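You operate a simulated robot arm through the tools that you are given. There is no shell and no other tool. Be economical: measure what you need, move in short steps, check, and stop when the job is done.

Carry out the task below with a simulated two-armed robot. There is one attempt and no reset: what you move stays moved.

JOB
Hold the grey pan on the top of bench nine steady with one hand and put the weight from the top of bench nine in it with the other.

The check looks at the end state, three seconds after you hand in, the way a careful person would. Anything else that was tipped, shoved, dropped, spilled or broken makes it a failure.

ROBOT AND FRAMES
Two 7-joint arms with two-finger parallel grippers on one trunk, on a base that drives. Base frame: it is fixed to the floor where the robot stands at the start and does not move with it; the origin is under the middle of the robot, x ahead of it, y to its left, z up; the surface under the hand at the start is at about z = 0.8. Lengths are in m, angles in rad, forces in N, time in s.
The left shoulder is at the start at [0.062, 0.195, 1.129], the right one opposite. With the tool pointing down near the work surface each hand reaches from about 0.26 to 0.7 m from the robot's upright axis, wherever it stands, measured 20 degrees to its own side. Payload 1.57 kg a hand.
The tool frame of a hand sits at the grasp point between the pads (the TCP): z along the fingers, y along the line on which they close. The tips reach 0.03 m beyond it. Largest opening 0.11 m; finger width 0.024, thickness 0.012; the body of the gripper, 0.048 by 0.112 m, starts 0.078 m behind the TCP.
Orientation is told as [roll, pitch, yaw] about the base's x, y, z axes, in that order, counted from this pose: with the fingers straight down and closing along the base's y, the tool's x points along the base's -x, its y along +y and its z along -z.

CONTROLS
- The arms move only by the tool step_arm. It takes "left_deltas", "right_deltas" or both (then of equal length, played together; a hand with none holds still); each is a list of rows, each an object of numbers (a shift or turn left out is 0, a gripper value left out holds the last): "tx", "ty", "tz": the shift along the tool's x, y, z in m; "rx", "ry", "rz": the turn, a rotation vector about the tool's x, y, z in rad; "hand": the closure, from 0 (fully open) to 1 (shut). In form: [{"tx": .., "ty": .., "tz": .., "rx": .., "ry": .., "rz": .., "hand": ..}, ...]. A call has 1 to 20 rows; each row shifts and turns the commanded pose from where the row before left it, along the tool's axes as they then stand. Rows are played at 5 a second. More than 0.05 m and 0.15 rad between two rows, or a gripper value outside its range, and nothing of the call is played. A pose out of reach is approached as far as the arm can. The call stops where the force on the tool passes 40 N (or 10 N more than at its start, if that is more) or the arm is blocked; 0.2 s more then pass. The fingers move at their own pace (about 0.072 m/s each) and stop on an object; they squeeze with about 39 N. The grip force told is the motor's: it shows also when the fingers shut on nothing. Time passes only in rows, and 0.2 s behind the last, so rows that do not move let the fingers close. It gives the time, the measured TCP pose, the force on the tool (base axes), the opening and the grip force at its end, in the units of the frame above (readings bear some noise), with the torque about the TCP (base axes, N m) and any sound that the robot's microphone picked up, and new pictures: "show" is both (left out), scene, wrist or none (wrist: the cameras of the hands that moved).
- Cameras (640 x 400 px; columns grow to the right, rows downward): "scene" is now at [0.1037, -0.0279, 1.7084]; the picture's right is [-0.30, -0.95, -0.00], its down [-0.77, 0.24, -0.59] and it looks along [0.56, -0.18, -0.81] (base axes); focal length 289 px, centre (320, 200). "left" rides on the left gripper at [0.07, -0.016, -0.141] in its tool frame; the picture's right is [0.23, 0.97, 0.00], its down [-0.85, 0.20, -0.48] and it looks along [-0.47, 0.11, 0.88] (tool axes); focal length 222 px, centre (320, 200). "right" rides on the right gripper at [0.07, 0.016, -0.141] in its tool frame; the picture's right is [-0.23, 0.97, 0.00], its down [-0.85, -0.20, -0.48] and it looks along [-0.47, -0.11, 0.88] (tool axes); focal length 222 px, centre (320, 200). There is no depth. A picture from a camera that has moved, and an enlarged one, comes with that camera's place and axes in the base frame and with its lens.
- lift_body(by): slides the trunk up (or, below 0, down) by that many m; the arms and the scene camera ride with it, the base frame stays. It gives what a move gives, with no picture.
- drive_base(legs): drives the robot by 1 to 6 legs, each [ahead, left, turn to the left] in m, m and rad, along the robot's own axes; the way and the turn of a leg run together, so that a leg with both is an arc; at most 1.5 m and 3.142 rad a leg. The arms and the cameras ride along, it lands a little off, and it stops where it bumps. It gives what a move gives, and a new picture of the scene camera.
- aim_head(pan, tilt): turns the head with the scene camera to pan (to the left, within 1.501 rad either way) and tilt (down, from -0.506 to 1.204), counted from straight ahead of the robot. It gives what a move gives, and a new picture of the scene camera.
- enlarge(camera, box): a new picture of the part [left, top, right, bottom] of that camera's present view, enlarged. The clock stands still meanwhile.
- hand_in(): hands the job in; it is judged then, once.

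Go step by step. Nothing tells you exact positions but the pictures and the camera data: compare them with the known pose of the tool, close in by small moves and look again before you grip or let go. The budget is 120 turns and 260 pictures, counting those below and the enlarged ones. Unless the task says otherwise, let go and move clear before handing in.

The tools are called after "Call:" as name(argument=value, ...) on one line, values as JSON. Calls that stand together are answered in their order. step_arm: Moves the arms, as the interface text tells. Its arguments: {"type":"object","properties":{"left_deltas":{"type":"array","items":{"type":"object","properties":{"tx":{"type":"number"},"ty":{"type":"number"},"tz":{"type":"number"},"rx":{"type":"number"},"ry":{"type":"number"},"rz":{"type":"number"},"hand":{"type":"number"}}}},"right_deltas":{"type":"array","items":{"type":"object","properties":{"tx":{"type":"number"},"ty":{"type":"number"},"tz":{"type":"number"},"rx":{"type":"number"},"ry":{"type":"number"},"rz":{"type":"number"},"hand":{"type":"number"}}}},"show":{"type":"string","enum":["both","scene","wrist","none"]}},"required":[]} The other tools are called the same way: lift_body (by) slides the trunk up or down; drive_base (legs) drives the base; aim_head (pan, tilt) turns the head that bears the scene camera; enlarge (camera, box) takes an enlarged picture of a part of a camera's view; hand_in () hands the job in.

At the start:

```text
clock: 0.0
left_eef_pos: [0.522, -0.0391, 1.1569]
left_tcp_rot: [0.001, 0.003, 0.001]
left_ft_force: [0.8, -0.2, -0.4]
left_ft_torque: [0.0, 0.0, 0.02]
left_gripper_width: 0.1101
left_finger_force: 0.0
right_eef_pos: [0.3338, -0.4725, 1.117]
right_tcp_rot: [0.002, 0.001, -0.002]
right_ft_force: [0.3, -0.1, 0.8]
right_ft_torque: [0.0, 0.04, -0.01]
right_gripper_width: 0.1103
right_finger_force: 0.1
trunk travel left (down, up): [-0.725, 0.265]
robot x, y, heading: [-0.0026, -0.0006, 0.001]
head pan, tilt: [-0.307, 0.935]
```

scene: 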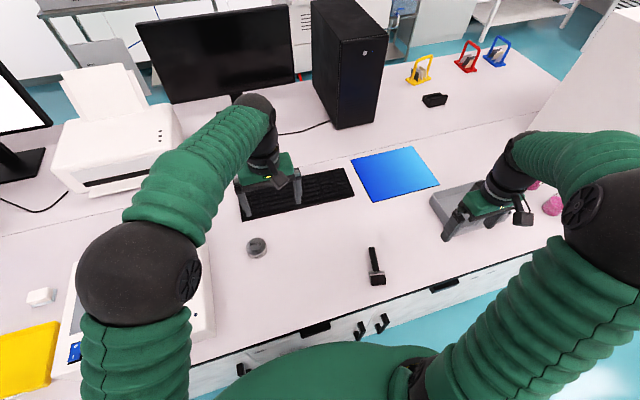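
right: 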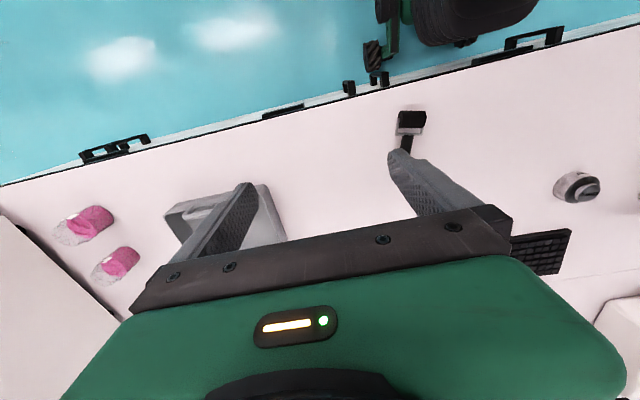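
left: 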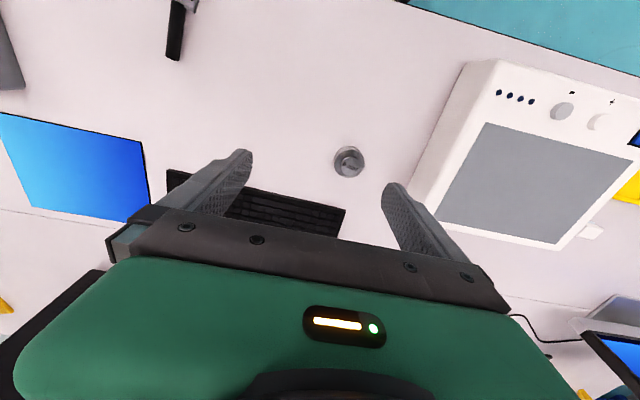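

I see a bench with a round metal piece, a hammer, and a grey tray-like thing under the right hand. I'll enlarge to tell them apart and find the bench number.

Call:
enlarge(camera="scene", box=[220, 150, 420, 300])

Call:
enlarge(camera="scene", box=[400, 140, 600, 265])

Call:
enlarge(camera="right", box=[40, 150, 340, 330])

Call:
enlarge(camera="left", box=[280, 110, 420, 200])

```text
2.67 times, centred on (320, 225) of scene
camera zoom: at [0.1037, -0.0279, 1.7084], right [-0.3, -0.95, 0.0], down [-0.77, 0.24, -0.59], along [0.56, -0.18, -0.81], focal length 770 px, centre (320, 133)
```

zoom: 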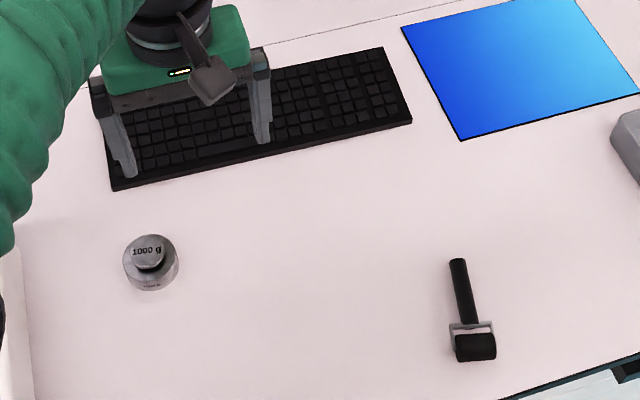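

```text
3.20 times, centred on (500, 202) of scene
camera zoom: at [0.1037, -0.0279, 1.7084], right [-0.3, -0.95, 0.0], down [-0.77, 0.24, -0.59], along [0.56, -0.18, -0.81], focal length 924 px, centre (-256, 192)
```

zoom: 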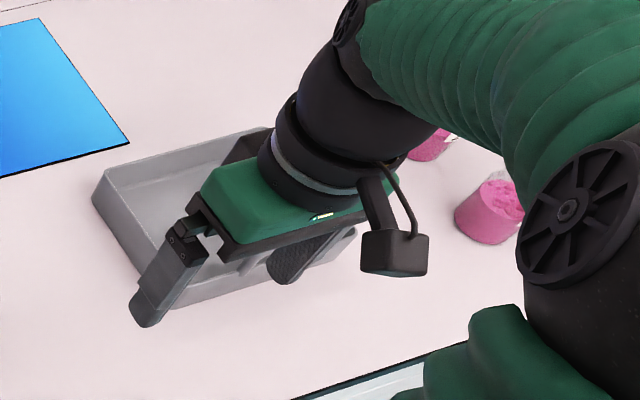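

```text
2.13 times, centred on (190, 240) of right
camera zoom: at [0.2663, -0.4577, 1.2588], right [0.23, 0.97, 0.0], down [0.86, -0.2, 0.48], along [0.47, -0.11, -0.88], focal length 474 px, centre (597, 115)
```

zoom: 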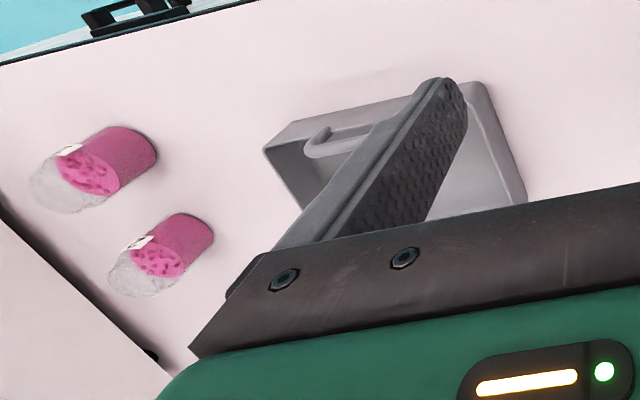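

```text
4.44 times, centred on (350, 155) of left
camera zoom: at [0.452, -0.0561, 1.2986], right [-0.23, 0.97, 0.0], down [0.86, 0.2, 0.48], along [0.47, 0.11, -0.88], focal length 987 px, centre (187, 400)
```

zoom: 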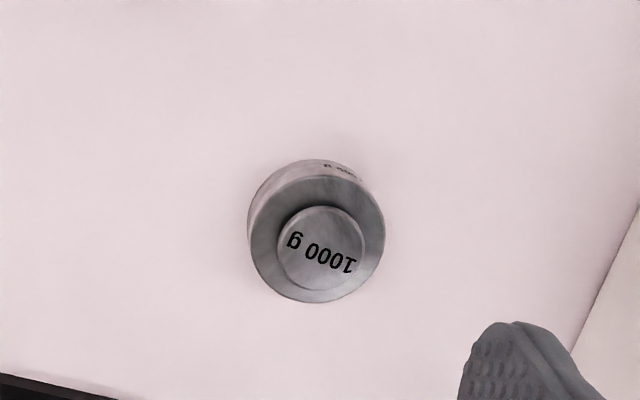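

A 1000 g weight and a grey pan stand on this bench. I check for a bench number and other candidates by looking around.

Call:
aim_head(pan=0.5, tilt=0.5)

Call:
aim_head(pan=-0.8, tilt=0.5)

Call:
aim_head(pan=-0.7, tilt=1.0)

Call:
aim_head(pan=0.5, tilt=1.1)

```text
clock: 1.1
left_eef_pos: [0.5218, -0.0364, 1.1574]
left_tcp_rot: [-0.001, 0.0, 0.0]
left_ft_force: [-0.5, 0.6, 0.0]
left_ft_torque: [0.0, -0.02, -0.04]
left_gripper_width: 0.1098
left_finger_force: 0.1
right_eef_pos: [0.3335, -0.4715, 1.1178]
right_tcp_rot: [0.001, 0.001, 0.0]
right_ft_force: [0.4, 0.2, 0.4]
right_ft_torque: [-0.02, 0.02, 0.02]
right_gripper_width: 0.1101
right_finger_force: 0.1
trunk travel left (down, up): [-0.725, 0.265]
robot x, y, heading: [0.0002, -0.0012, 0.0]
head pan, tilt: [0.499, 0.499]
camera scene: at [0.1136, 0.0377, 1.7449], right [0.48, -0.88, 0.0], down [-0.42, -0.23, -0.88], along [0.77, 0.42, -0.48], focal length 289 px, centre (320, 200)
```

scene: 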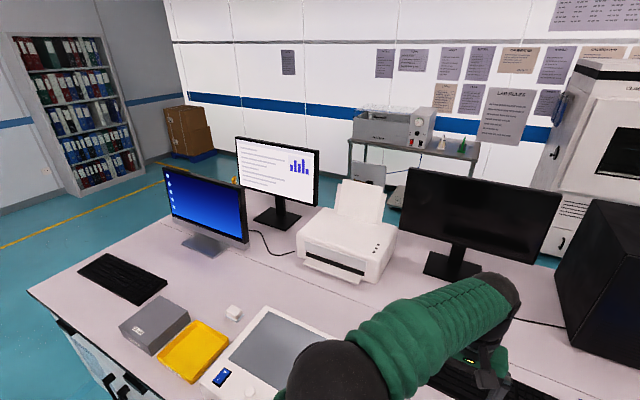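

```text
clock: 2.6
left_eef_pos: [0.5209, -0.0377, 1.1573]
left_tcp_rot: [0.0, -0.001, 0.0]
left_ft_force: [-0.2, 0.6, -0.2]
left_ft_torque: [-0.03, -0.01, -0.01]
left_gripper_width: 0.1103
left_finger_force: 0.0
right_eef_pos: [0.3346, -0.4726, 1.1191]
right_tcp_rot: [0.001, 0.0, 0.0]
right_ft_force: [0.3, -0.1, 0.3]
right_ft_torque: [0.01, 0.01, 0.01]
right_gripper_width: 0.1103
right_finger_force: 0.0
trunk travel left (down, up): [-0.725, 0.265]
robot x, y, heading: [0.0009, 0.0016, 0.001]
head pan, tilt: [-0.799, 0.499]
camera scene: at [0.0971, -0.0711, 1.7448], right [-0.72, -0.7, 0.0], down [-0.34, 0.34, -0.88], along [0.61, -0.63, -0.48], focal length 289 px, centre (320, 200)
```

scene: 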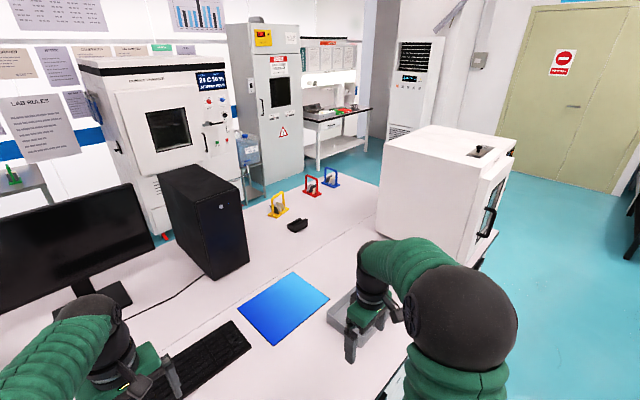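

```text
clock: 3.5
left_eef_pos: [0.5214, -0.0386, 1.1574]
left_tcp_rot: [0.0, 0.0, 0.0]
left_ft_force: [0.3, 0.0, -1.2]
left_ft_torque: [-0.03, 0.03, 0.01]
left_gripper_width: 0.11
left_finger_force: 0.0
right_eef_pos: [0.3342, -0.4722, 1.1179]
right_tcp_rot: [-0.002, 0.001, 0.001]
right_ft_force: [-0.3, -0.2, -0.7]
right_ft_torque: [0.03, -0.01, 0.0]
right_gripper_width: 0.1102
right_finger_force: 0.1
trunk travel left (down, up): [-0.725, 0.265]
robot x, y, heading: [-0.0014, -0.0002, 0.002]
head pan, tilt: [-0.7, 1.0]
camera scene: at [0.0868, -0.0507, 1.7038], right [-0.64, -0.76, 0.0], down [-0.64, 0.54, -0.54], along [0.41, -0.35, -0.84], focal length 289 px, centre (320, 200)
```

scene: 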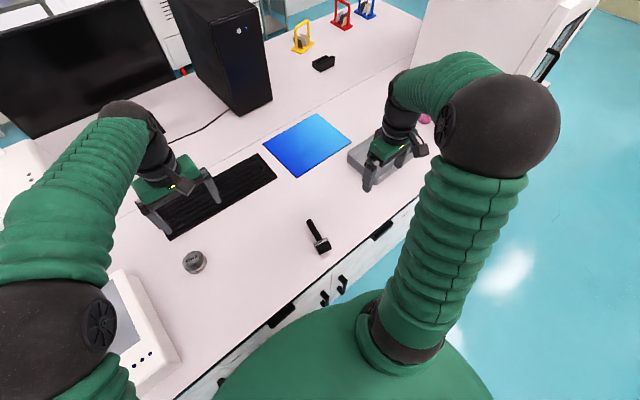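

```text
clock: 4.9
left_eef_pos: [0.5216, -0.0377, 1.1585]
left_tcp_rot: [0.001, 0.001, -0.001]
left_ft_force: [-0.4, 1.0, 1.3]
left_ft_torque: [0.03, -0.02, -0.03]
left_gripper_width: 0.1103
left_finger_force: 0.0
right_eef_pos: [0.3341, -0.4713, 1.1183]
right_tcp_rot: [-0.001, 0.002, 0.0]
right_ft_force: [-1.0, 0.1, 0.0]
right_ft_torque: [0.0, -0.01, -0.01]
right_gripper_width: 0.1099
right_finger_force: 0.0
trunk travel left (down, up): [-0.725, 0.265]
robot x, y, heading: [-0.0028, -0.0011, -0.001]
head pan, tilt: [0.499, 1.1]
camera scene: at [0.089, 0.0245, 1.6973], right [0.48, -0.88, 0.0], down [-0.78, -0.43, -0.45], along [0.4, 0.22, -0.89], focal length 289 px, centre (320, 200)
```

scene: 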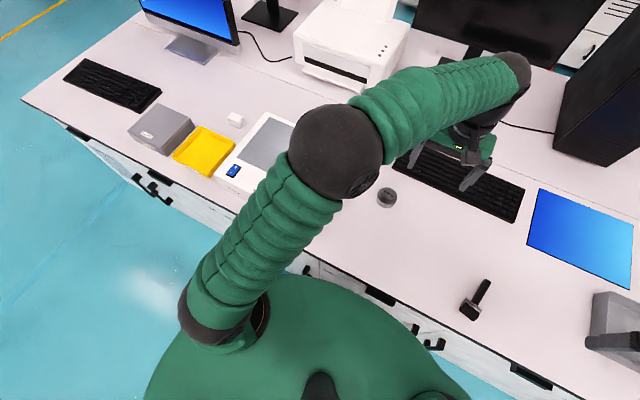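

The grey pan is at about x .43–.59, y −.86…−.61, and the weight at about (.588, .038). The pan is out of reach from here, so I'll pick up the weight first with the left hand.

Call:
step_arm(left_deltas=[{"tx": -0.033, "ty": 0.035}, {"tx": -0.033, "ty": 0.041}, {"tz": 0.045}, {"tz": 0.045}, {"tz": 0.045}, {"tz": 0.045}, {}], show="wrist")

Call:
aim_head(pan=0.0, tilt=0.9)

```text
refused: row 2 steps farther than a row can; nothing moved
```

```text
clock: 5.9
left_eef_pos: [0.5214, -0.0384, 1.1564]
left_tcp_rot: [-0.001, 0.0, -0.001]
left_ft_force: [0.5, 0.3, 0.6]
left_ft_torque: [-0.04, 0.0, -0.02]
left_gripper_width: 0.11
left_finger_force: 0.0
right_eef_pos: [0.3326, -0.4712, 1.118]
right_tcp_rot: [-0.001, 0.001, -0.001]
right_ft_force: [-0.4, -0.4, 0.1]
right_ft_torque: [-0.01, -0.03, 0.01]
right_gripper_width: 0.11
right_finger_force: 0.0
trunk travel left (down, up): [-0.725, 0.265]
robot x, y, heading: [0.001, 0.0012, -0.005]
head pan, tilt: [0.0, 0.901]
camera scene: at [0.109, -0.0057, 1.711], right [0.0, -1.0, 0.0], down [-0.79, 0.0, -0.62], along [0.62, 0.0, -0.79], focal length 289 px, centre (320, 200)
```

scene: 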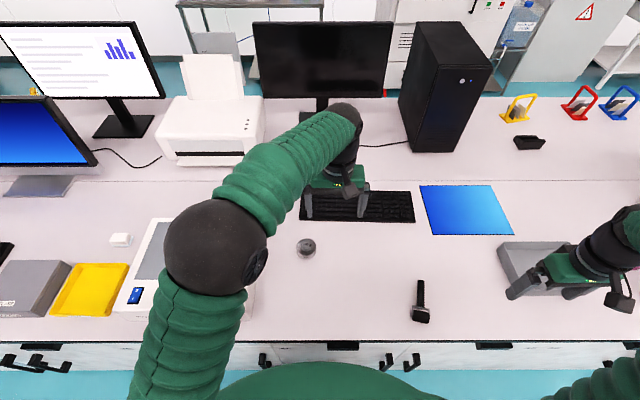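

A row exceeded the limit, so I'll split it into smaller steps.

Call:
step_arm(left_deltas=[{"tx": -0.022, "ty": 0.025}, {"tx": -0.022, "ty": 0.025}, {"tx": -0.022, "ty": 0.026}, {"tz": 0.045}, {"tz": 0.045}, {"tz": 0.045}, {"tz": 0.045}, {}])

```text
clock: 7.7
left_eef_pos: [0.5886, 0.036, 0.9779]
left_tcp_rot: [0.0, 0.0, -0.001]
left_ft_force: [-0.2, -0.1, 1.0]
left_ft_torque: [0.0, -0.01, -0.02]
left_gripper_width: 0.1102
left_finger_force: 0.1
right_eef_pos: [0.3333, -0.4727, 1.1189]
right_tcp_rot: [0.001, 0.001, 0.0]
right_ft_force: [-0.2, 0.7, 0.3]
right_ft_torque: [-0.03, 0.0, 0.01]
right_gripper_width: 0.11
right_finger_force: 0.1
trunk travel left (down, up): [-0.725, 0.265]
robot x, y, heading: [0.0017, 0.003, -0.001]
head pan, tilt: [0.0, 0.901]
camera scene: at [0.1092, -0.0052, 1.711], right [0.0, -1.0, 0.0], down [-0.78, 0.0, -0.62], along [0.62, 0.0, -0.78], focal length 289 px, centre (320, 200)
camera left: at [0.5179, 0.0196, 1.1206], right [-0.23, 0.97, 0.0], down [0.85, 0.2, 0.48], along [0.47, 0.11, -0.88], focal length 222 px, centre (320, 200)
```

scene: 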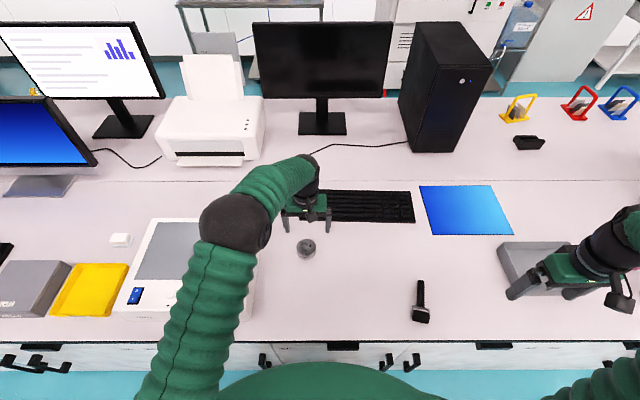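
left: 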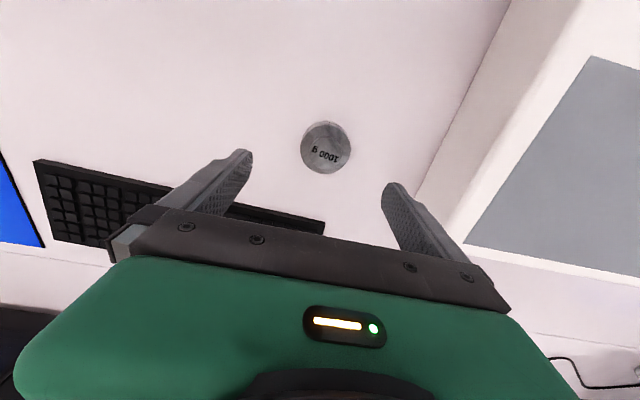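

Call:
enlarge(camera="left", box=[280, 110, 380, 190])

Call:
enlarge(camera="scene", box=[270, 210, 350, 270])

```text
5.00 times, centred on (330, 150) of left
camera zoom: at [0.5179, 0.0196, 1.1206], right [-0.23, 0.97, 0.0], down [0.85, 0.2, 0.48], along [0.47, 0.11, -0.88], focal length 1111 px, centre (270, 450)
```

zoom: 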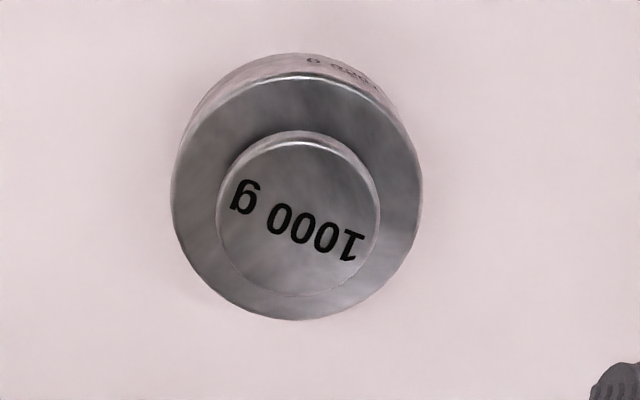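

```text
6.67 times, centred on (310, 240) of scene
camera zoom: at [0.1092, -0.0052, 1.711], right [0.0, -1.0, 0.0], down [-0.78, 0.0, -0.62], along [0.62, 0.0, -0.78], focal length 1924 px, centre (387, -67)
```

zoom: 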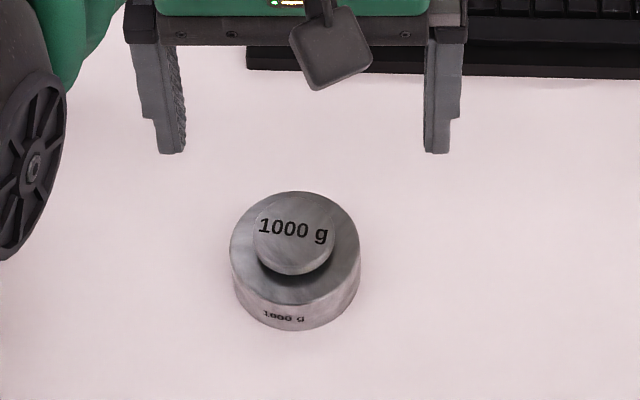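

Refined: weight at about (.603, .044), knob top near z .84. I centre over it and descend part way.

Call:
step_arm(left_deltas=[{"tx": -0.014, "ty": 0.008}, {"tz": 0.04}, {"tz": 0.035}, {}])

Call:
enlarge(camera="scene", box=[270, 200, 350, 270])

```text
clock: 8.7
left_eef_pos: [0.601, 0.0458, 0.9008]
left_tcp_rot: [0.0, -0.001, 0.0]
left_ft_force: [0.5, -0.3, 0.3]
left_ft_torque: [-0.02, -0.03, -0.02]
left_gripper_width: 0.11
left_finger_force: 0.0
right_eef_pos: [0.3325, -0.4716, 1.1182]
right_tcp_rot: [0.0, -0.001, -0.002]
right_ft_force: [0.1, -0.2, 0.1]
right_ft_torque: [-0.01, 0.01, 0.0]
right_gripper_width: 0.1101
right_finger_force: 0.0
trunk travel left (down, up): [-0.725, 0.265]
robot x, y, heading: [-0.0018, 0.0021, 0.001]
head pan, tilt: [0.0, 0.901]
camera scene: at [0.1093, -0.0053, 1.711], right [0.0, -1.0, 0.0], down [-0.79, 0.0, -0.62], along [0.62, 0.0, -0.79], focal length 289 px, centre (320, 200)
camera left: at [0.5298, 0.0287, 1.043], right [-0.23, 0.97, 0.0], down [0.85, 0.2, 0.48], along [0.47, 0.11, -0.88], focal length 222 px, centre (320, 200)
```

scene: 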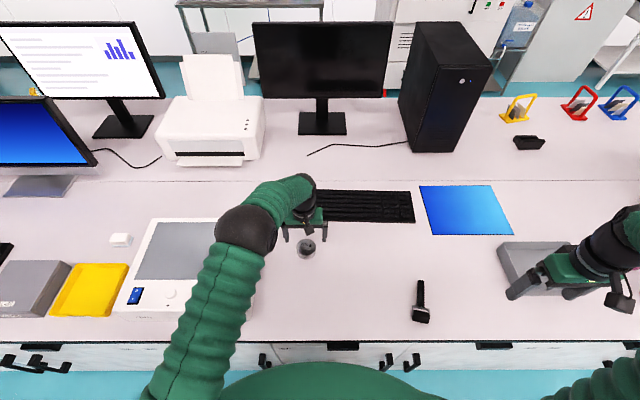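
left: 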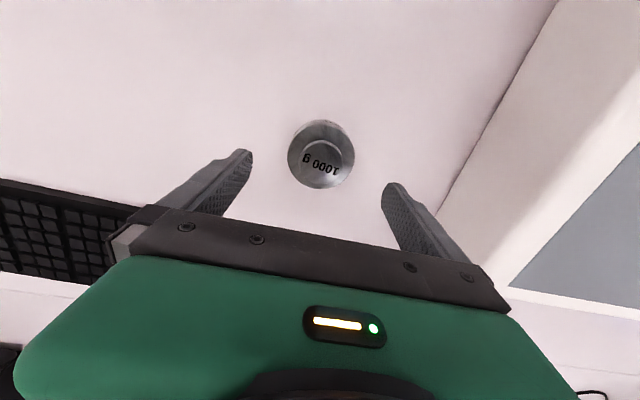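

```text
5.71 times, centred on (310, 235) of scene
camera zoom: at [0.1093, -0.0053, 1.711], right [0.0, -1.0, 0.0], down [-0.79, 0.0, -0.62], along [0.62, 0.0, -0.79], focal length 1649 px, centre (377, 0)
```

zoom: 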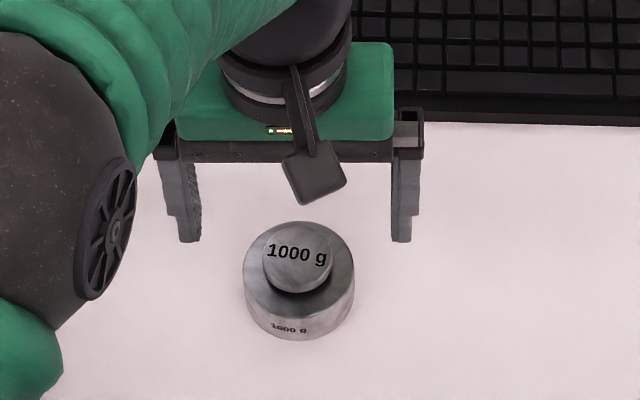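

Call:
step_arm(left_deltas=[{"tx": 0.004, "ty": -0.002}, {"tz": 0.03}, {"tz": 0.025}, {}])

Call:
enlarge(camera="scene", box=[270, 200, 350, 270])

```text
clock: 9.7
left_eef_pos: [0.595, 0.0447, 0.8478]
left_tcp_rot: [0.0, -0.002, -0.001]
left_ft_force: [0.2, 0.0, -0.3]
left_ft_torque: [-0.01, -0.01, -0.02]
left_gripper_width: 0.1101
left_finger_force: 0.1
right_eef_pos: [0.3336, -0.4721, 1.118]
right_tcp_rot: [-0.001, 0.0, 0.001]
right_ft_force: [0.6, -0.4, 0.2]
right_ft_torque: [0.0, 0.02, 0.0]
right_gripper_width: 0.1103
right_finger_force: 0.1
trunk travel left (down, up): [-0.725, 0.265]
robot x, y, heading: [-0.0017, -0.0041, -0.001]
head pan, tilt: [0.0, 0.901]
camera scene: at [0.109, -0.0052, 1.711], right [0.0, -1.0, 0.0], down [-0.78, 0.0, -0.62], along [0.62, 0.0, -0.78], focal length 289 px, centre (320, 200)
camera left: at [0.5253, 0.0267, 0.9885], right [-0.23, 0.97, 0.0], down [0.85, 0.2, 0.48], along [0.47, 0.11, -0.88], focal length 222 px, centre (320, 200)
```

scene: 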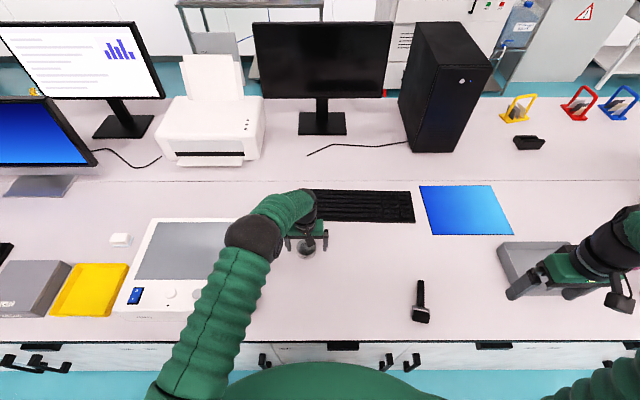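
left: 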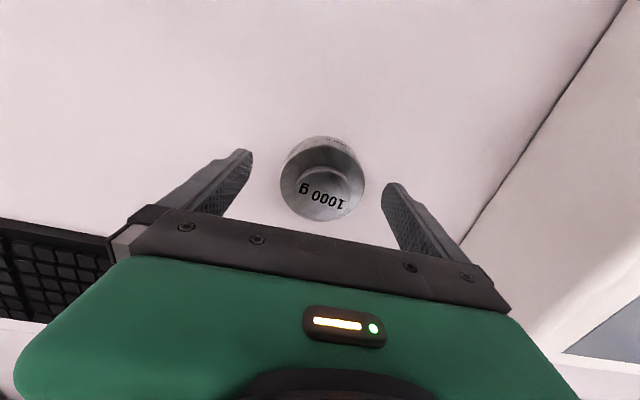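

```text
5.71 times, centred on (310, 235) of scene
camera zoom: at [0.109, -0.0052, 1.711], right [0.0, -1.0, 0.0], down [-0.78, 0.0, -0.62], along [0.62, 0.0, -0.78], focal length 1649 px, centre (377, 0)
```

zoom: 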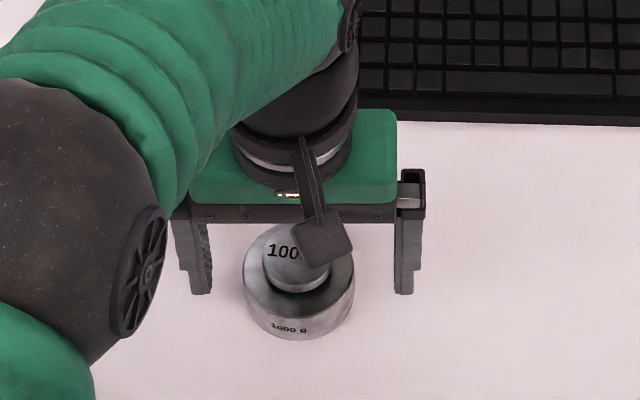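

The fingers straddle the weight. I lower a little more and close.

Call:
step_arm(left_deltas=[{"tx": -0.005, "tz": 0.01}, {"hand": 1}, {}, {}, {}, {}])

Call:
enlarge(camera="scene", box=[270, 200, 350, 270])

```text
clock: 11.1
left_eef_pos: [0.6017, 0.0444, 0.8379]
left_tcp_rot: [-0.002, 0.001, 0.0]
left_ft_force: [0.8, 2.9, 0.2]
left_ft_torque: [0.31, -0.21, 0.09]
left_gripper_width: 0.0668
left_finger_force: 38.5
right_eef_pos: [0.3332, -0.4717, 1.1189]
right_tcp_rot: [-0.002, 0.0, 0.001]
right_ft_force: [0.3, -0.5, -0.3]
right_ft_torque: [-0.03, 0.01, 0.01]
right_gripper_width: 0.1098
right_finger_force: 0.1
trunk travel left (down, up): [-0.725, 0.265]
robot x, y, heading: [0.0008, 0.0025, 0.005]
head pan, tilt: [0.0, 0.901]
camera scene: at [0.1098, -0.004, 1.711], right [0.0, -1.0, 0.0], down [-0.79, 0.0, -0.62], along [0.62, 0.0, -0.79], focal length 289 px, centre (320, 200)
camera left: at [0.5313, 0.0272, 0.9788], right [-0.23, 0.97, 0.0], down [0.86, 0.2, 0.48], along [0.47, 0.11, -0.88], focal length 222 px, centre (320, 200)
```

scene: 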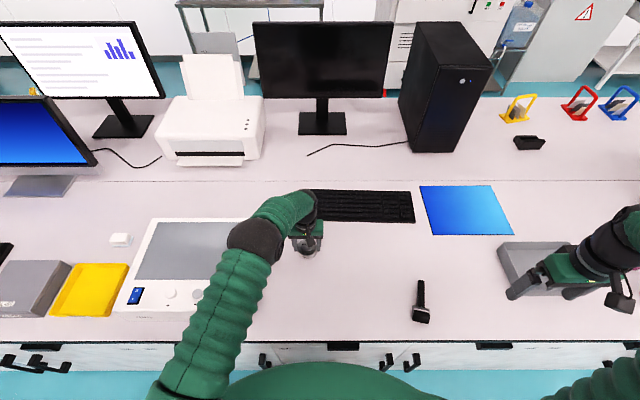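
left: 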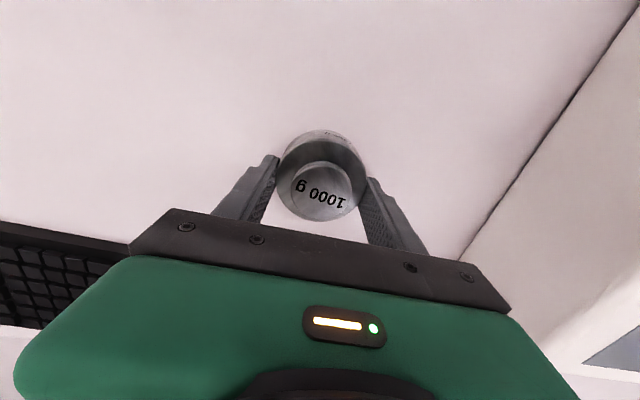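

```text
5.71 times, centred on (310, 235) of scene
camera zoom: at [0.1098, -0.004, 1.711], right [0.0, -1.0, 0.0], down [-0.79, 0.0, -0.62], along [0.62, 0.0, -0.79], focal length 1649 px, centre (377, 0)
```

zoom: 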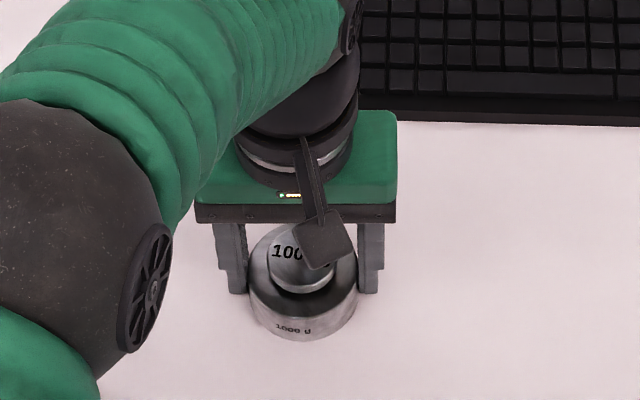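

The weight is gripped at 0.067 m. I lift it clear.

Call:
step_arm(left_deltas=[{"tz": -0.02}, {"tz": -0.03}, {"tz": -0.04}, {"tz": -0.04}, {"tz": -0.04}, {"tz": -0.04}, {"tz": -0.04}, {}])

Call:
aim_head(pan=-0.9, tilt=0.75)

```text
clock: 12.9
left_eef_pos: [0.6038, 0.045, 1.0858]
left_tcp_rot: [0.001, 0.0, 0.0]
left_ft_force: [0.9, -0.5, 0.9]
left_ft_torque: [0.0, 0.0, 0.02]
left_gripper_width: 0.0
left_finger_force: 21.4
right_eef_pos: [0.3341, -0.4711, 1.1202]
right_tcp_rot: [-0.002, 0.0, 0.0]
right_ft_force: [0.3, -0.2, 0.1]
right_ft_torque: [0.02, 0.0, 0.02]
right_gripper_width: 0.1097
right_finger_force: 0.1
trunk travel left (down, up): [-0.725, 0.265]
robot x, y, heading: [0.0017, 0.0006, 0.004]
head pan, tilt: [0.0, 0.901]
camera scene: at [0.1096, -0.0052, 1.711], right [0.0, -1.0, 0.0], down [-0.79, 0.0, -0.62], along [0.62, 0.0, -0.79], focal length 289 px, centre (320, 200)
camera left: at [0.5326, 0.0282, 1.2283], right [-0.23, 0.97, 0.0], down [0.86, 0.2, 0.48], along [0.47, 0.11, -0.88], focal length 222 px, centre (320, 200)
```

scene: 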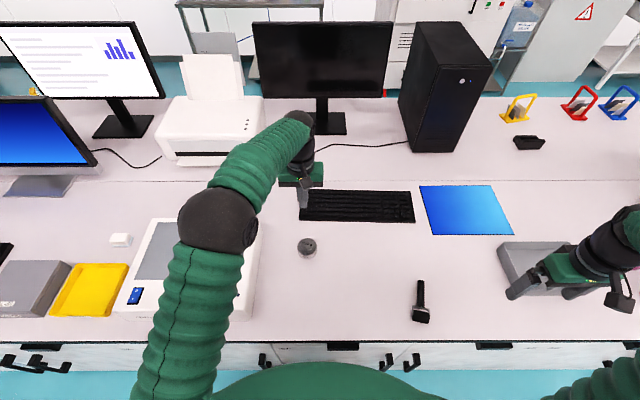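
left: 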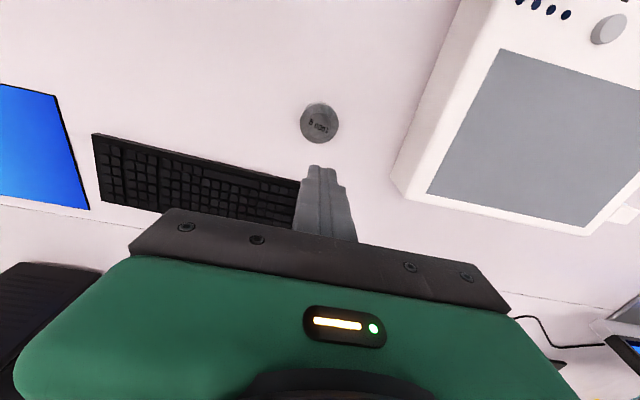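

```text
clock: 14.1
left_eef_pos: [0.6035, 0.0448, 1.0864]
left_tcp_rot: [0.001, -0.002, 0.0]
left_ft_force: [0.0, 0.6, 0.5]
left_ft_torque: [0.02, 0.0, 0.02]
left_gripper_width: 0.0002
left_finger_force: 21.6
right_eef_pos: [0.3339, -0.4709, 1.1175]
right_tcp_rot: [0.001, 0.0, 0.001]
right_ft_force: [0.0, 0.4, 0.1]
right_ft_torque: [0.0, 0.0, 0.03]
right_gripper_width: 0.1098
right_finger_force: 0.1
trunk travel left (down, up): [-0.725, 0.265]
robot x, y, heading: [-0.0007, -0.0032, -0.003]
head pan, tilt: [-0.901, 0.75]
camera scene: at [0.0856, -0.0703, 1.7228], right [-0.78, -0.62, 0.0], down [-0.43, 0.54, -0.73], along [0.45, -0.57, -0.68], focal length 289 px, centre (320, 200)
```

scene: 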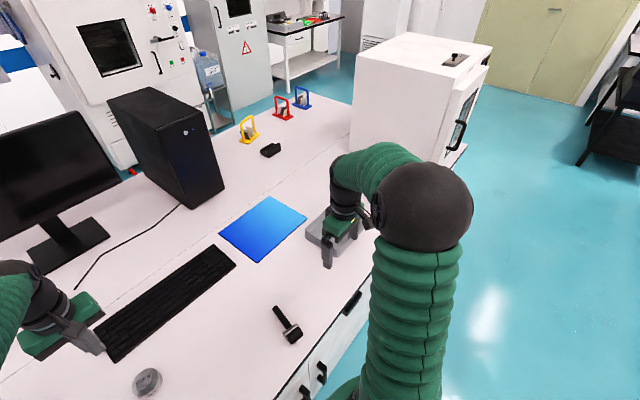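

The weight slipped out and still stands upright on the bench. I look at its shape and position to find a better grip.

Call:
enlarge(camera="left", box=[280, 80, 360, 160])

Call:
aim_head(pan=0.0, tilt=0.9)

Call:
enlarge(camera="scene", box=[280, 220, 340, 265])

```text
5.00 times, centred on (320, 120) of left
camera zoom: at [0.5325, 0.0281, 1.2281], right [-0.23, 0.97, 0.0], down [0.86, 0.2, 0.48], along [0.47, 0.11, -0.88], focal length 1111 px, centre (320, 600)
```

zoom: 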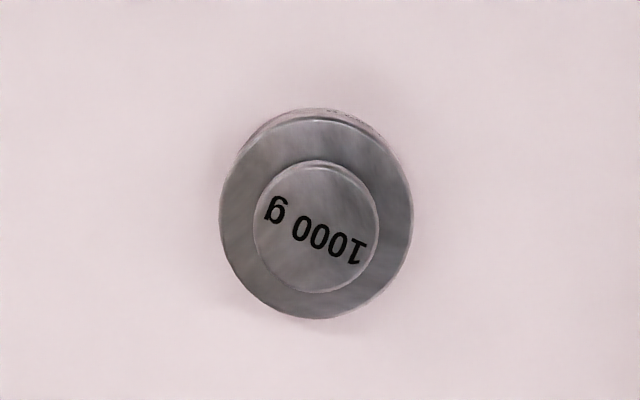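

```text
clock: 15.3
left_eef_pos: [0.6026, 0.0461, 1.0851]
left_tcp_rot: [-0.001, -0.001, 0.002]
left_ft_force: [0.3, -0.1, -0.6]
left_ft_torque: [0.01, 0.01, -0.01]
left_gripper_width: 0.0
left_finger_force: 21.2
right_eef_pos: [0.335, -0.4731, 1.1181]
right_tcp_rot: [0.0, 0.0, 0.001]
right_ft_force: [0.1, 0.3, -0.4]
right_ft_torque: [-0.01, 0.01, -0.01]
right_gripper_width: 0.1101
right_finger_force: 0.1
trunk travel left (down, up): [-0.725, 0.265]
robot x, y, heading: [0.0009, 0.001, 0.004]
head pan, tilt: [0.0, 0.901]
camera scene: at [0.1096, -0.0053, 1.711], right [0.0, -1.0, 0.0], down [-0.79, 0.0, -0.62], along [0.62, 0.0, -0.79], focal length 289 px, centre (320, 200)
```

scene: 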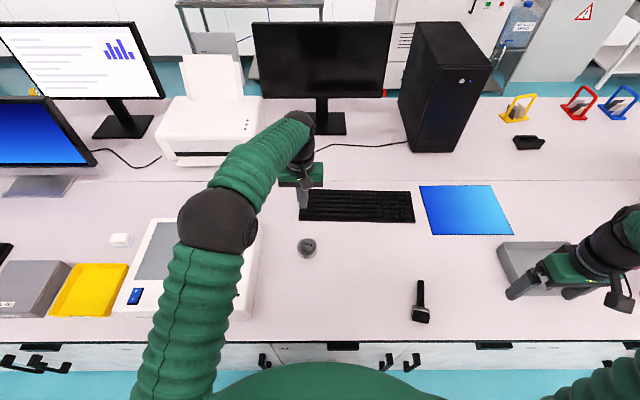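

```text
8.89 times, centred on (310, 242) of scene
camera zoom: at [0.1096, -0.0053, 1.711], right [0.0, -1.0, 0.0], down [-0.79, 0.0, -0.62], along [0.62, 0.0, -0.79], focal length 2565 px, centre (409, -178)
```

zoom: 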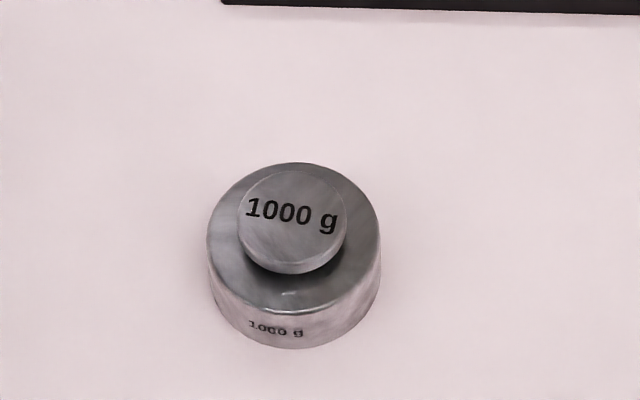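

The weight is about (.598, .041), body top ≈ .829, knob top ≈ .846. I'll open, go down again slightly lower, grip, and lift slowly with checks.

Call:
step_arm(left_deltas=[{"hand": 0}, {"tx": 0.004, "ty": -0.003}, {}, {}, {"tz": 0.045}, {"tz": 0.045}, {"tz": 0.045}, {"tz": 0.045}, {"tz": 0.045}, {"tz": 0.025}, {}, {}])

Call:
enlarge(camera="scene", box=[280, 220, 340, 265])

```text
clock: 17.9
left_eef_pos: [0.5984, 0.0388, 0.838]
left_tcp_rot: [0.0, -0.001, 0.0]
left_ft_force: [0.0, -1.3, 0.7]
left_ft_torque: [-0.01, 0.0, -0.02]
left_gripper_width: 0.1099
left_finger_force: 0.1
right_eef_pos: [0.3344, -0.4715, 1.1179]
right_tcp_rot: [0.0, 0.0, 0.0]
right_ft_force: [0.3, 0.1, 0.4]
right_ft_torque: [-0.02, -0.03, -0.02]
right_gripper_width: 0.1101
right_finger_force: 0.0
trunk travel left (down, up): [-0.725, 0.265]
robot x, y, heading: [0.0044, 0.0022, -0.004]
head pan, tilt: [0.0, 0.901]
camera scene: at [0.1099, -0.0054, 1.7109], right [0.0, -1.0, 0.0], down [-0.79, 0.0, -0.62], along [0.62, 0.0, -0.79], focal length 289 px, centre (320, 200)
camera left: at [0.5277, 0.0216, 0.9797], right [-0.23, 0.97, 0.0], down [0.86, 0.2, 0.48], along [0.47, 0.11, -0.88], focal length 222 px, centre (320, 200)
```

scene: 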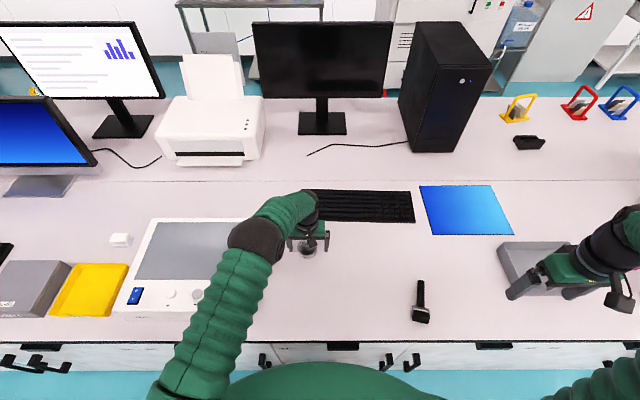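
left: 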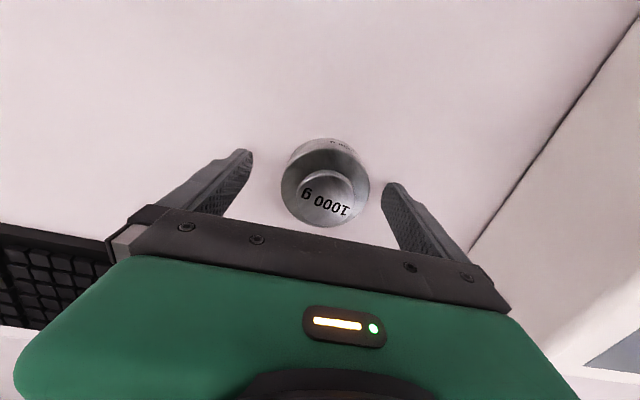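

```text
8.89 times, centred on (310, 242) of scene
camera zoom: at [0.1099, -0.0054, 1.7109], right [0.0, -1.0, 0.0], down [-0.79, 0.0, -0.62], along [0.62, 0.0, -0.79], focal length 2565 px, centre (409, -178)
```

zoom: 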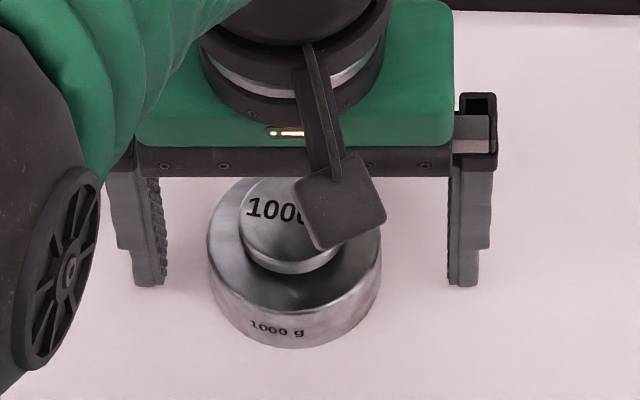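

Call:
step_arm(left_deltas=[{"tx": 0.005, "ty": 0.004, "tz": 0.004}, {"hand": 1}, {}, {}, {}, {}, {"tz": -0.004}, {"tz": -0.006}, {"tz": -0.006}, {"tz": -0.006}, {}])

Call:
enlarge(camera="scene", box=[280, 220, 340, 265])

```text
clock: 20.3
left_eef_pos: [0.5934, 0.0457, 0.8542]
left_tcp_rot: [0.0, 0.002, 0.001]
left_ft_force: [0.3, -0.3, -9.5]
left_ft_torque: [-0.01, 0.04, 0.02]
left_gripper_width: 0.0665
left_finger_force: 38.7
right_eef_pos: [0.3342, -0.4724, 1.118]
right_tcp_rot: [0.0, -0.001, 0.001]
right_ft_force: [0.0, 0.8, 0.6]
right_ft_torque: [0.01, -0.03, -0.02]
right_gripper_width: 0.1098
right_finger_force: 0.0
trunk travel left (down, up): [-0.725, 0.265]
robot x, y, heading: [0.0015, 0.0013, 0.002]
head pan, tilt: [0.0, 0.901]
camera scene: at [0.1119, -0.0051, 1.7107], right [0.0, -1.0, 0.0], down [-0.79, 0.0, -0.62], along [0.62, 0.0, -0.79], focal length 289 px, centre (320, 200)
camera left: at [0.5237, 0.0274, 0.9965], right [-0.23, 0.97, 0.0], down [0.86, 0.2, 0.48], along [0.46, 0.11, -0.88], focal length 222 px, centre (320, 200)
```

scene: 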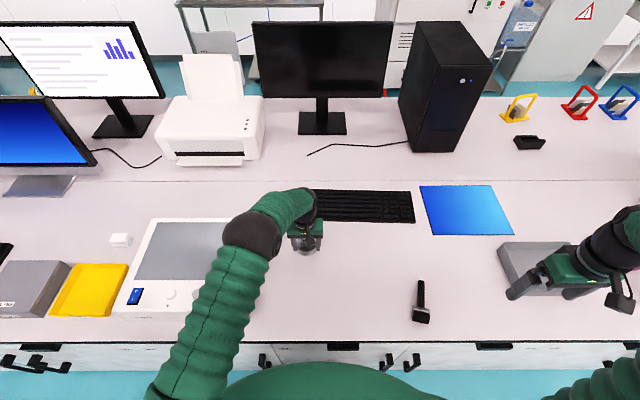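
left: 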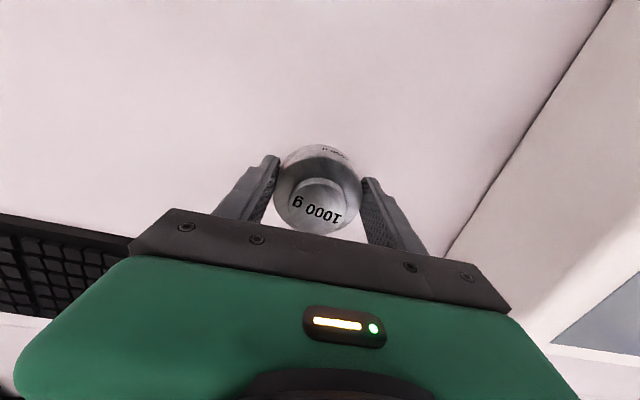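

```text
8.89 times, centred on (310, 242) of scene
camera zoom: at [0.1119, -0.0051, 1.7107], right [0.0, -1.0, 0.0], down [-0.79, 0.0, -0.62], along [0.62, 0.0, -0.79], focal length 2565 px, centre (409, -178)
```

zoom: 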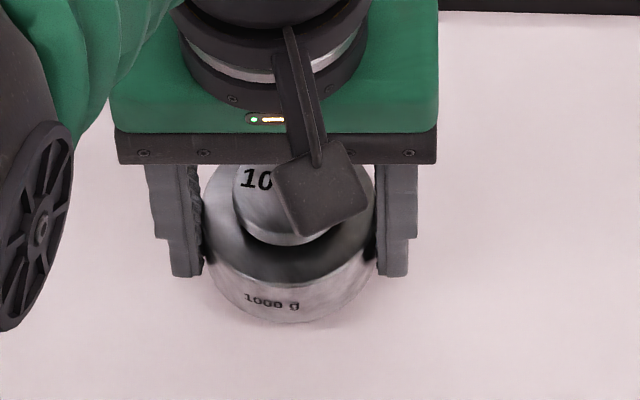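

It holds now (9.5 N on the tool). I raise it slowly.

Call:
step_arm(left_deltas=[{"tz": -0.008}, {"tz": -0.012}, {"tz": -0.015}, {"tz": -0.02}, {"tz": -0.02}, {"tz": -0.02}, {"tz": -0.02}, {"tz": -0.02}, {"tz": -0.015}, {"tz": -0.01}, {"tz": -0.005}, {}], show="wrist")

Call:
aim_head(pan=-0.9, tilt=0.75)

```text
clock: 22.9
left_eef_pos: [0.5953, 0.0452, 1.0188]
left_tcp_rot: [0.0, 0.002, -0.001]
left_ft_force: [0.0, -0.1, -11.0]
left_ft_torque: [0.0, 0.07, 0.02]
left_gripper_width: 0.0664
left_finger_force: 39.2
right_eef_pos: [0.3341, -0.4716, 1.1181]
right_tcp_rot: [-0.001, 0.001, -0.001]
right_ft_force: [-1.4, 0.0, -0.1]
right_ft_torque: [-0.02, 0.0, -0.01]
right_gripper_width: 0.1101
right_finger_force: 0.1
trunk travel left (down, up): [-0.725, 0.265]
robot x, y, heading: [-0.0013, 0.0004, -0.001]
head pan, tilt: [0.0, 0.901]
camera left: at [0.5243, 0.0279, 1.1615], right [-0.23, 0.97, 0.0], down [0.86, 0.2, 0.48], along [0.47, 0.11, -0.88], focal length 222 px, centre (320, 200)
```

left: 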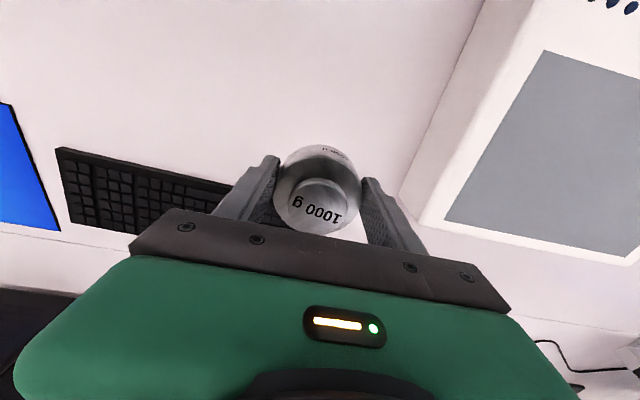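

```text
clock: 24.1
left_eef_pos: [0.5943, 0.0447, 1.019]
left_tcp_rot: [-0.001, 0.002, 0.0]
left_ft_force: [-0.2, 0.1, -9.7]
left_ft_torque: [-0.02, 0.04, 0.0]
left_gripper_width: 0.0663
left_finger_force: 39.1
right_eef_pos: [0.3364, -0.4725, 1.1183]
right_tcp_rot: [0.0, 0.001, -0.002]
right_ft_force: [0.1, 0.2, -0.1]
right_ft_torque: [0.0, 0.0, 0.04]
right_gripper_width: 0.1097
right_finger_force: 0.0
trunk travel left (down, up): [-0.725, 0.265]
robot x, y, heading: [0.0038, 0.0, -0.001]
head pan, tilt: [-0.901, 0.75]
camera scene: at [0.088, -0.0701, 1.7226], right [-0.78, -0.62, 0.0], down [-0.43, 0.54, -0.73], along [0.45, -0.57, -0.68], focal length 289 px, centre (320, 200)
```

scene: 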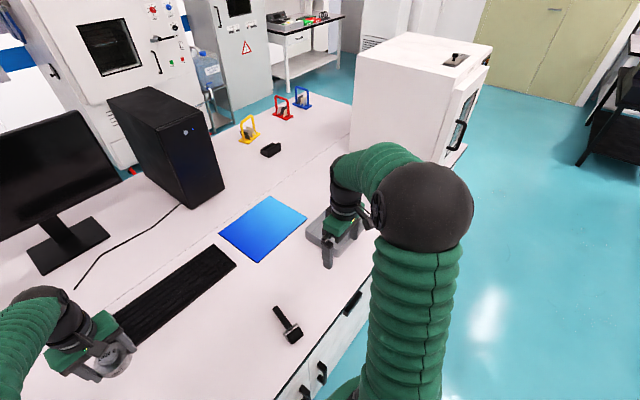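

The weight is held. I bring the right hand inward, then drive right about 0.5 m so the pan is within both hands' reach.

Call:
step_arm(right_deltas=[{"ty": 0.04}, {"ty": 0.04}, {"ty": 0.04}, {}], show="none")

Call:
drive_base(legs=[[0, -0.25, 0]])

```text
clock: 25.1
left_eef_pos: [0.5945, 0.0443, 1.0207]
left_tcp_rot: [0.0, 0.001, 0.0]
left_ft_force: [-0.6, -0.6, -9.8]
left_ft_torque: [-0.01, 0.08, -0.06]
left_gripper_width: 0.0665
left_finger_force: 38.6
right_eef_pos: [0.3335, -0.3528, 1.117]
right_tcp_rot: [0.0, 0.002, -0.001]
right_ft_force: [0.0, 0.1, -0.1]
right_ft_torque: [0.04, -0.01, 0.01]
right_gripper_width: 0.11
right_finger_force: 0.0
trunk travel left (down, up): [-0.725, 0.265]
robot x, y, heading: [0.0002, 0.0031, 0.002]
head pan, tilt: [-0.901, 0.75]
```

```text
clock: 26.9
left_eef_pos: [0.5959, -0.1931, 1.0192]
left_tcp_rot: [-0.005, 0.0, 0.0]
left_ft_force: [-0.6, 1.5, -9.9]
left_ft_torque: [-0.02, 0.04, 0.01]
left_gripper_width: 0.0665
left_finger_force: 38.8
right_eef_pos: [0.333, -0.5929, 1.1206]
right_tcp_rot: [-0.007, 0.0, 0.001]
right_ft_force: [0.8, 0.1, 0.4]
right_ft_torque: [0.0, 0.01, 0.01]
right_gripper_width: 0.1098
right_finger_force: 0.0
trunk travel left (down, up): [-0.725, 0.265]
robot x, y, heading: [0.001, -0.248, -0.002]
head pan, tilt: [-0.901, 0.75]
camera scene: at [0.0874, -0.3071, 1.7231], right [-0.78, -0.62, 0.01], down [-0.43, 0.53, -0.73], along [0.45, -0.58, -0.68], focal length 289 px, centre (320, 200)
```

scene: 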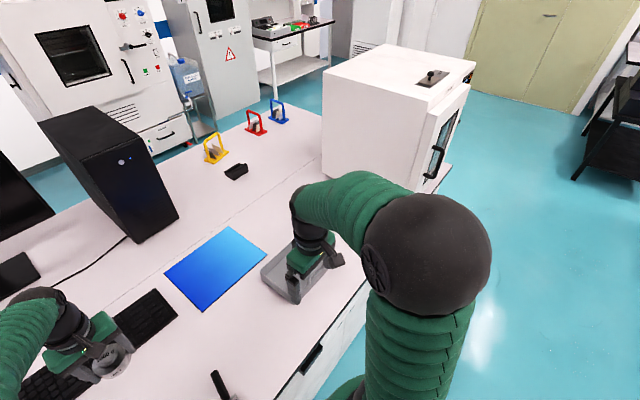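

Clear so far; I drive the rest.

Call:
drive_base(legs=[[0, -0.24, 0]])

Call:
aim_head(pan=-0.3, tilt=1.0)

Call:
enlarge(camera="right", box=[0, 0, 640, 400])

```text
clock: 28.7
left_eef_pos: [0.5934, -0.4286, 1.0183]
left_tcp_rot: [-0.01, -0.001, 0.005]
left_ft_force: [-0.8, 2.2, -9.9]
left_ft_torque: [-0.04, 0.09, -0.02]
left_gripper_width: 0.0662
left_finger_force: 38.7
right_eef_pos: [0.3339, -0.8283, 1.1222]
right_tcp_rot: [-0.011, -0.001, 0.008]
right_ft_force: [-0.4, -0.4, -0.6]
right_ft_torque: [-0.02, -0.02, 0.01]
right_gripper_width: 0.1101
right_finger_force: 0.1
trunk travel left (down, up): [-0.725, 0.265]
robot x, y, heading: [0.0001, -0.4878, -0.0]
head pan, tilt: [-0.901, 0.75]
camera scene: at [0.0878, -0.5434, 1.7233], right [-0.78, -0.62, 0.01], down [-0.43, 0.53, -0.73], along [0.45, -0.58, -0.68], focal length 289 px, centre (320, 200)
```

scene: 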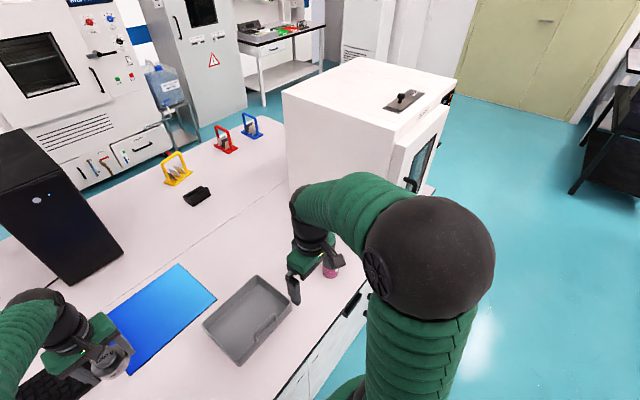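

```text
clock: 29.7
left_eef_pos: [0.5914, -0.4339, 1.0205]
left_tcp_rot: [-0.006, -0.003, 0.005]
left_ft_force: [0.3, 1.4, -9.8]
left_ft_torque: [0.0, 0.07, 0.01]
left_gripper_width: 0.0665
left_finger_force: 39.0
right_eef_pos: [0.3325, -0.8339, 1.1205]
right_tcp_rot: [-0.007, -0.003, 0.01]
right_ft_force: [-0.3, 0.6, 0.0]
right_ft_torque: [-0.03, -0.01, 0.02]
right_gripper_width: 0.1096
right_finger_force: 0.0
trunk travel left (down, up): [-0.725, 0.265]
robot x, y, heading: [-0.0033, -0.4882, 0.005]
head pan, tilt: [-0.3, 1.0]
camera scene: at [0.103, -0.5077, 1.7036], right [-0.29, -0.96, 0.0], down [-0.81, 0.25, -0.54], along [0.51, -0.16, -0.84], focal length 289 px, centre (320, 200)
```

scene: 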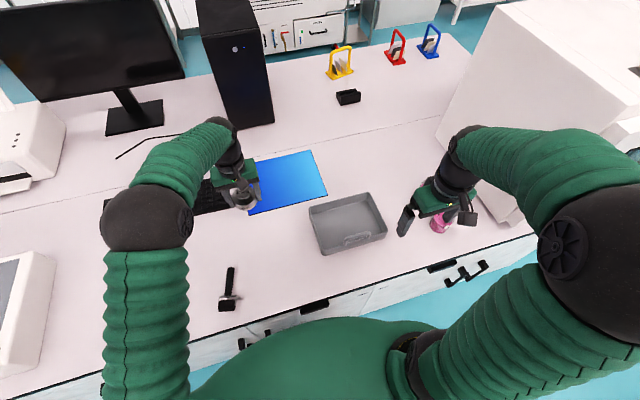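

```text
1.00 times, centred on (320, 200) of right (not enlarged: the box is as wide or as high as the picture)
camera zoom: at [0.2629, -0.8177, 1.2621], right [0.22, 0.98, -0.01], down [0.85, -0.19, 0.48], along [0.47, -0.11, -0.88], focal length 222 px, centre (320, 200)
```

zoom: 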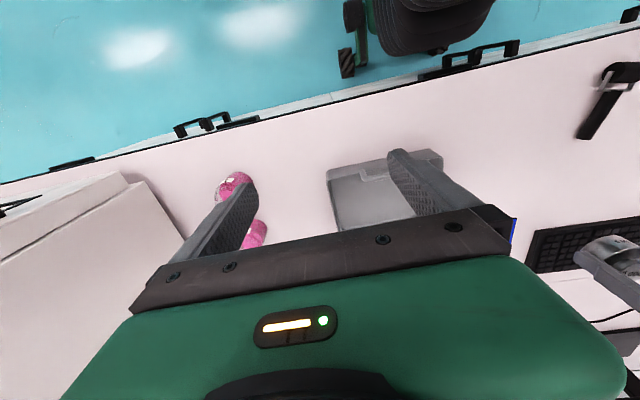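

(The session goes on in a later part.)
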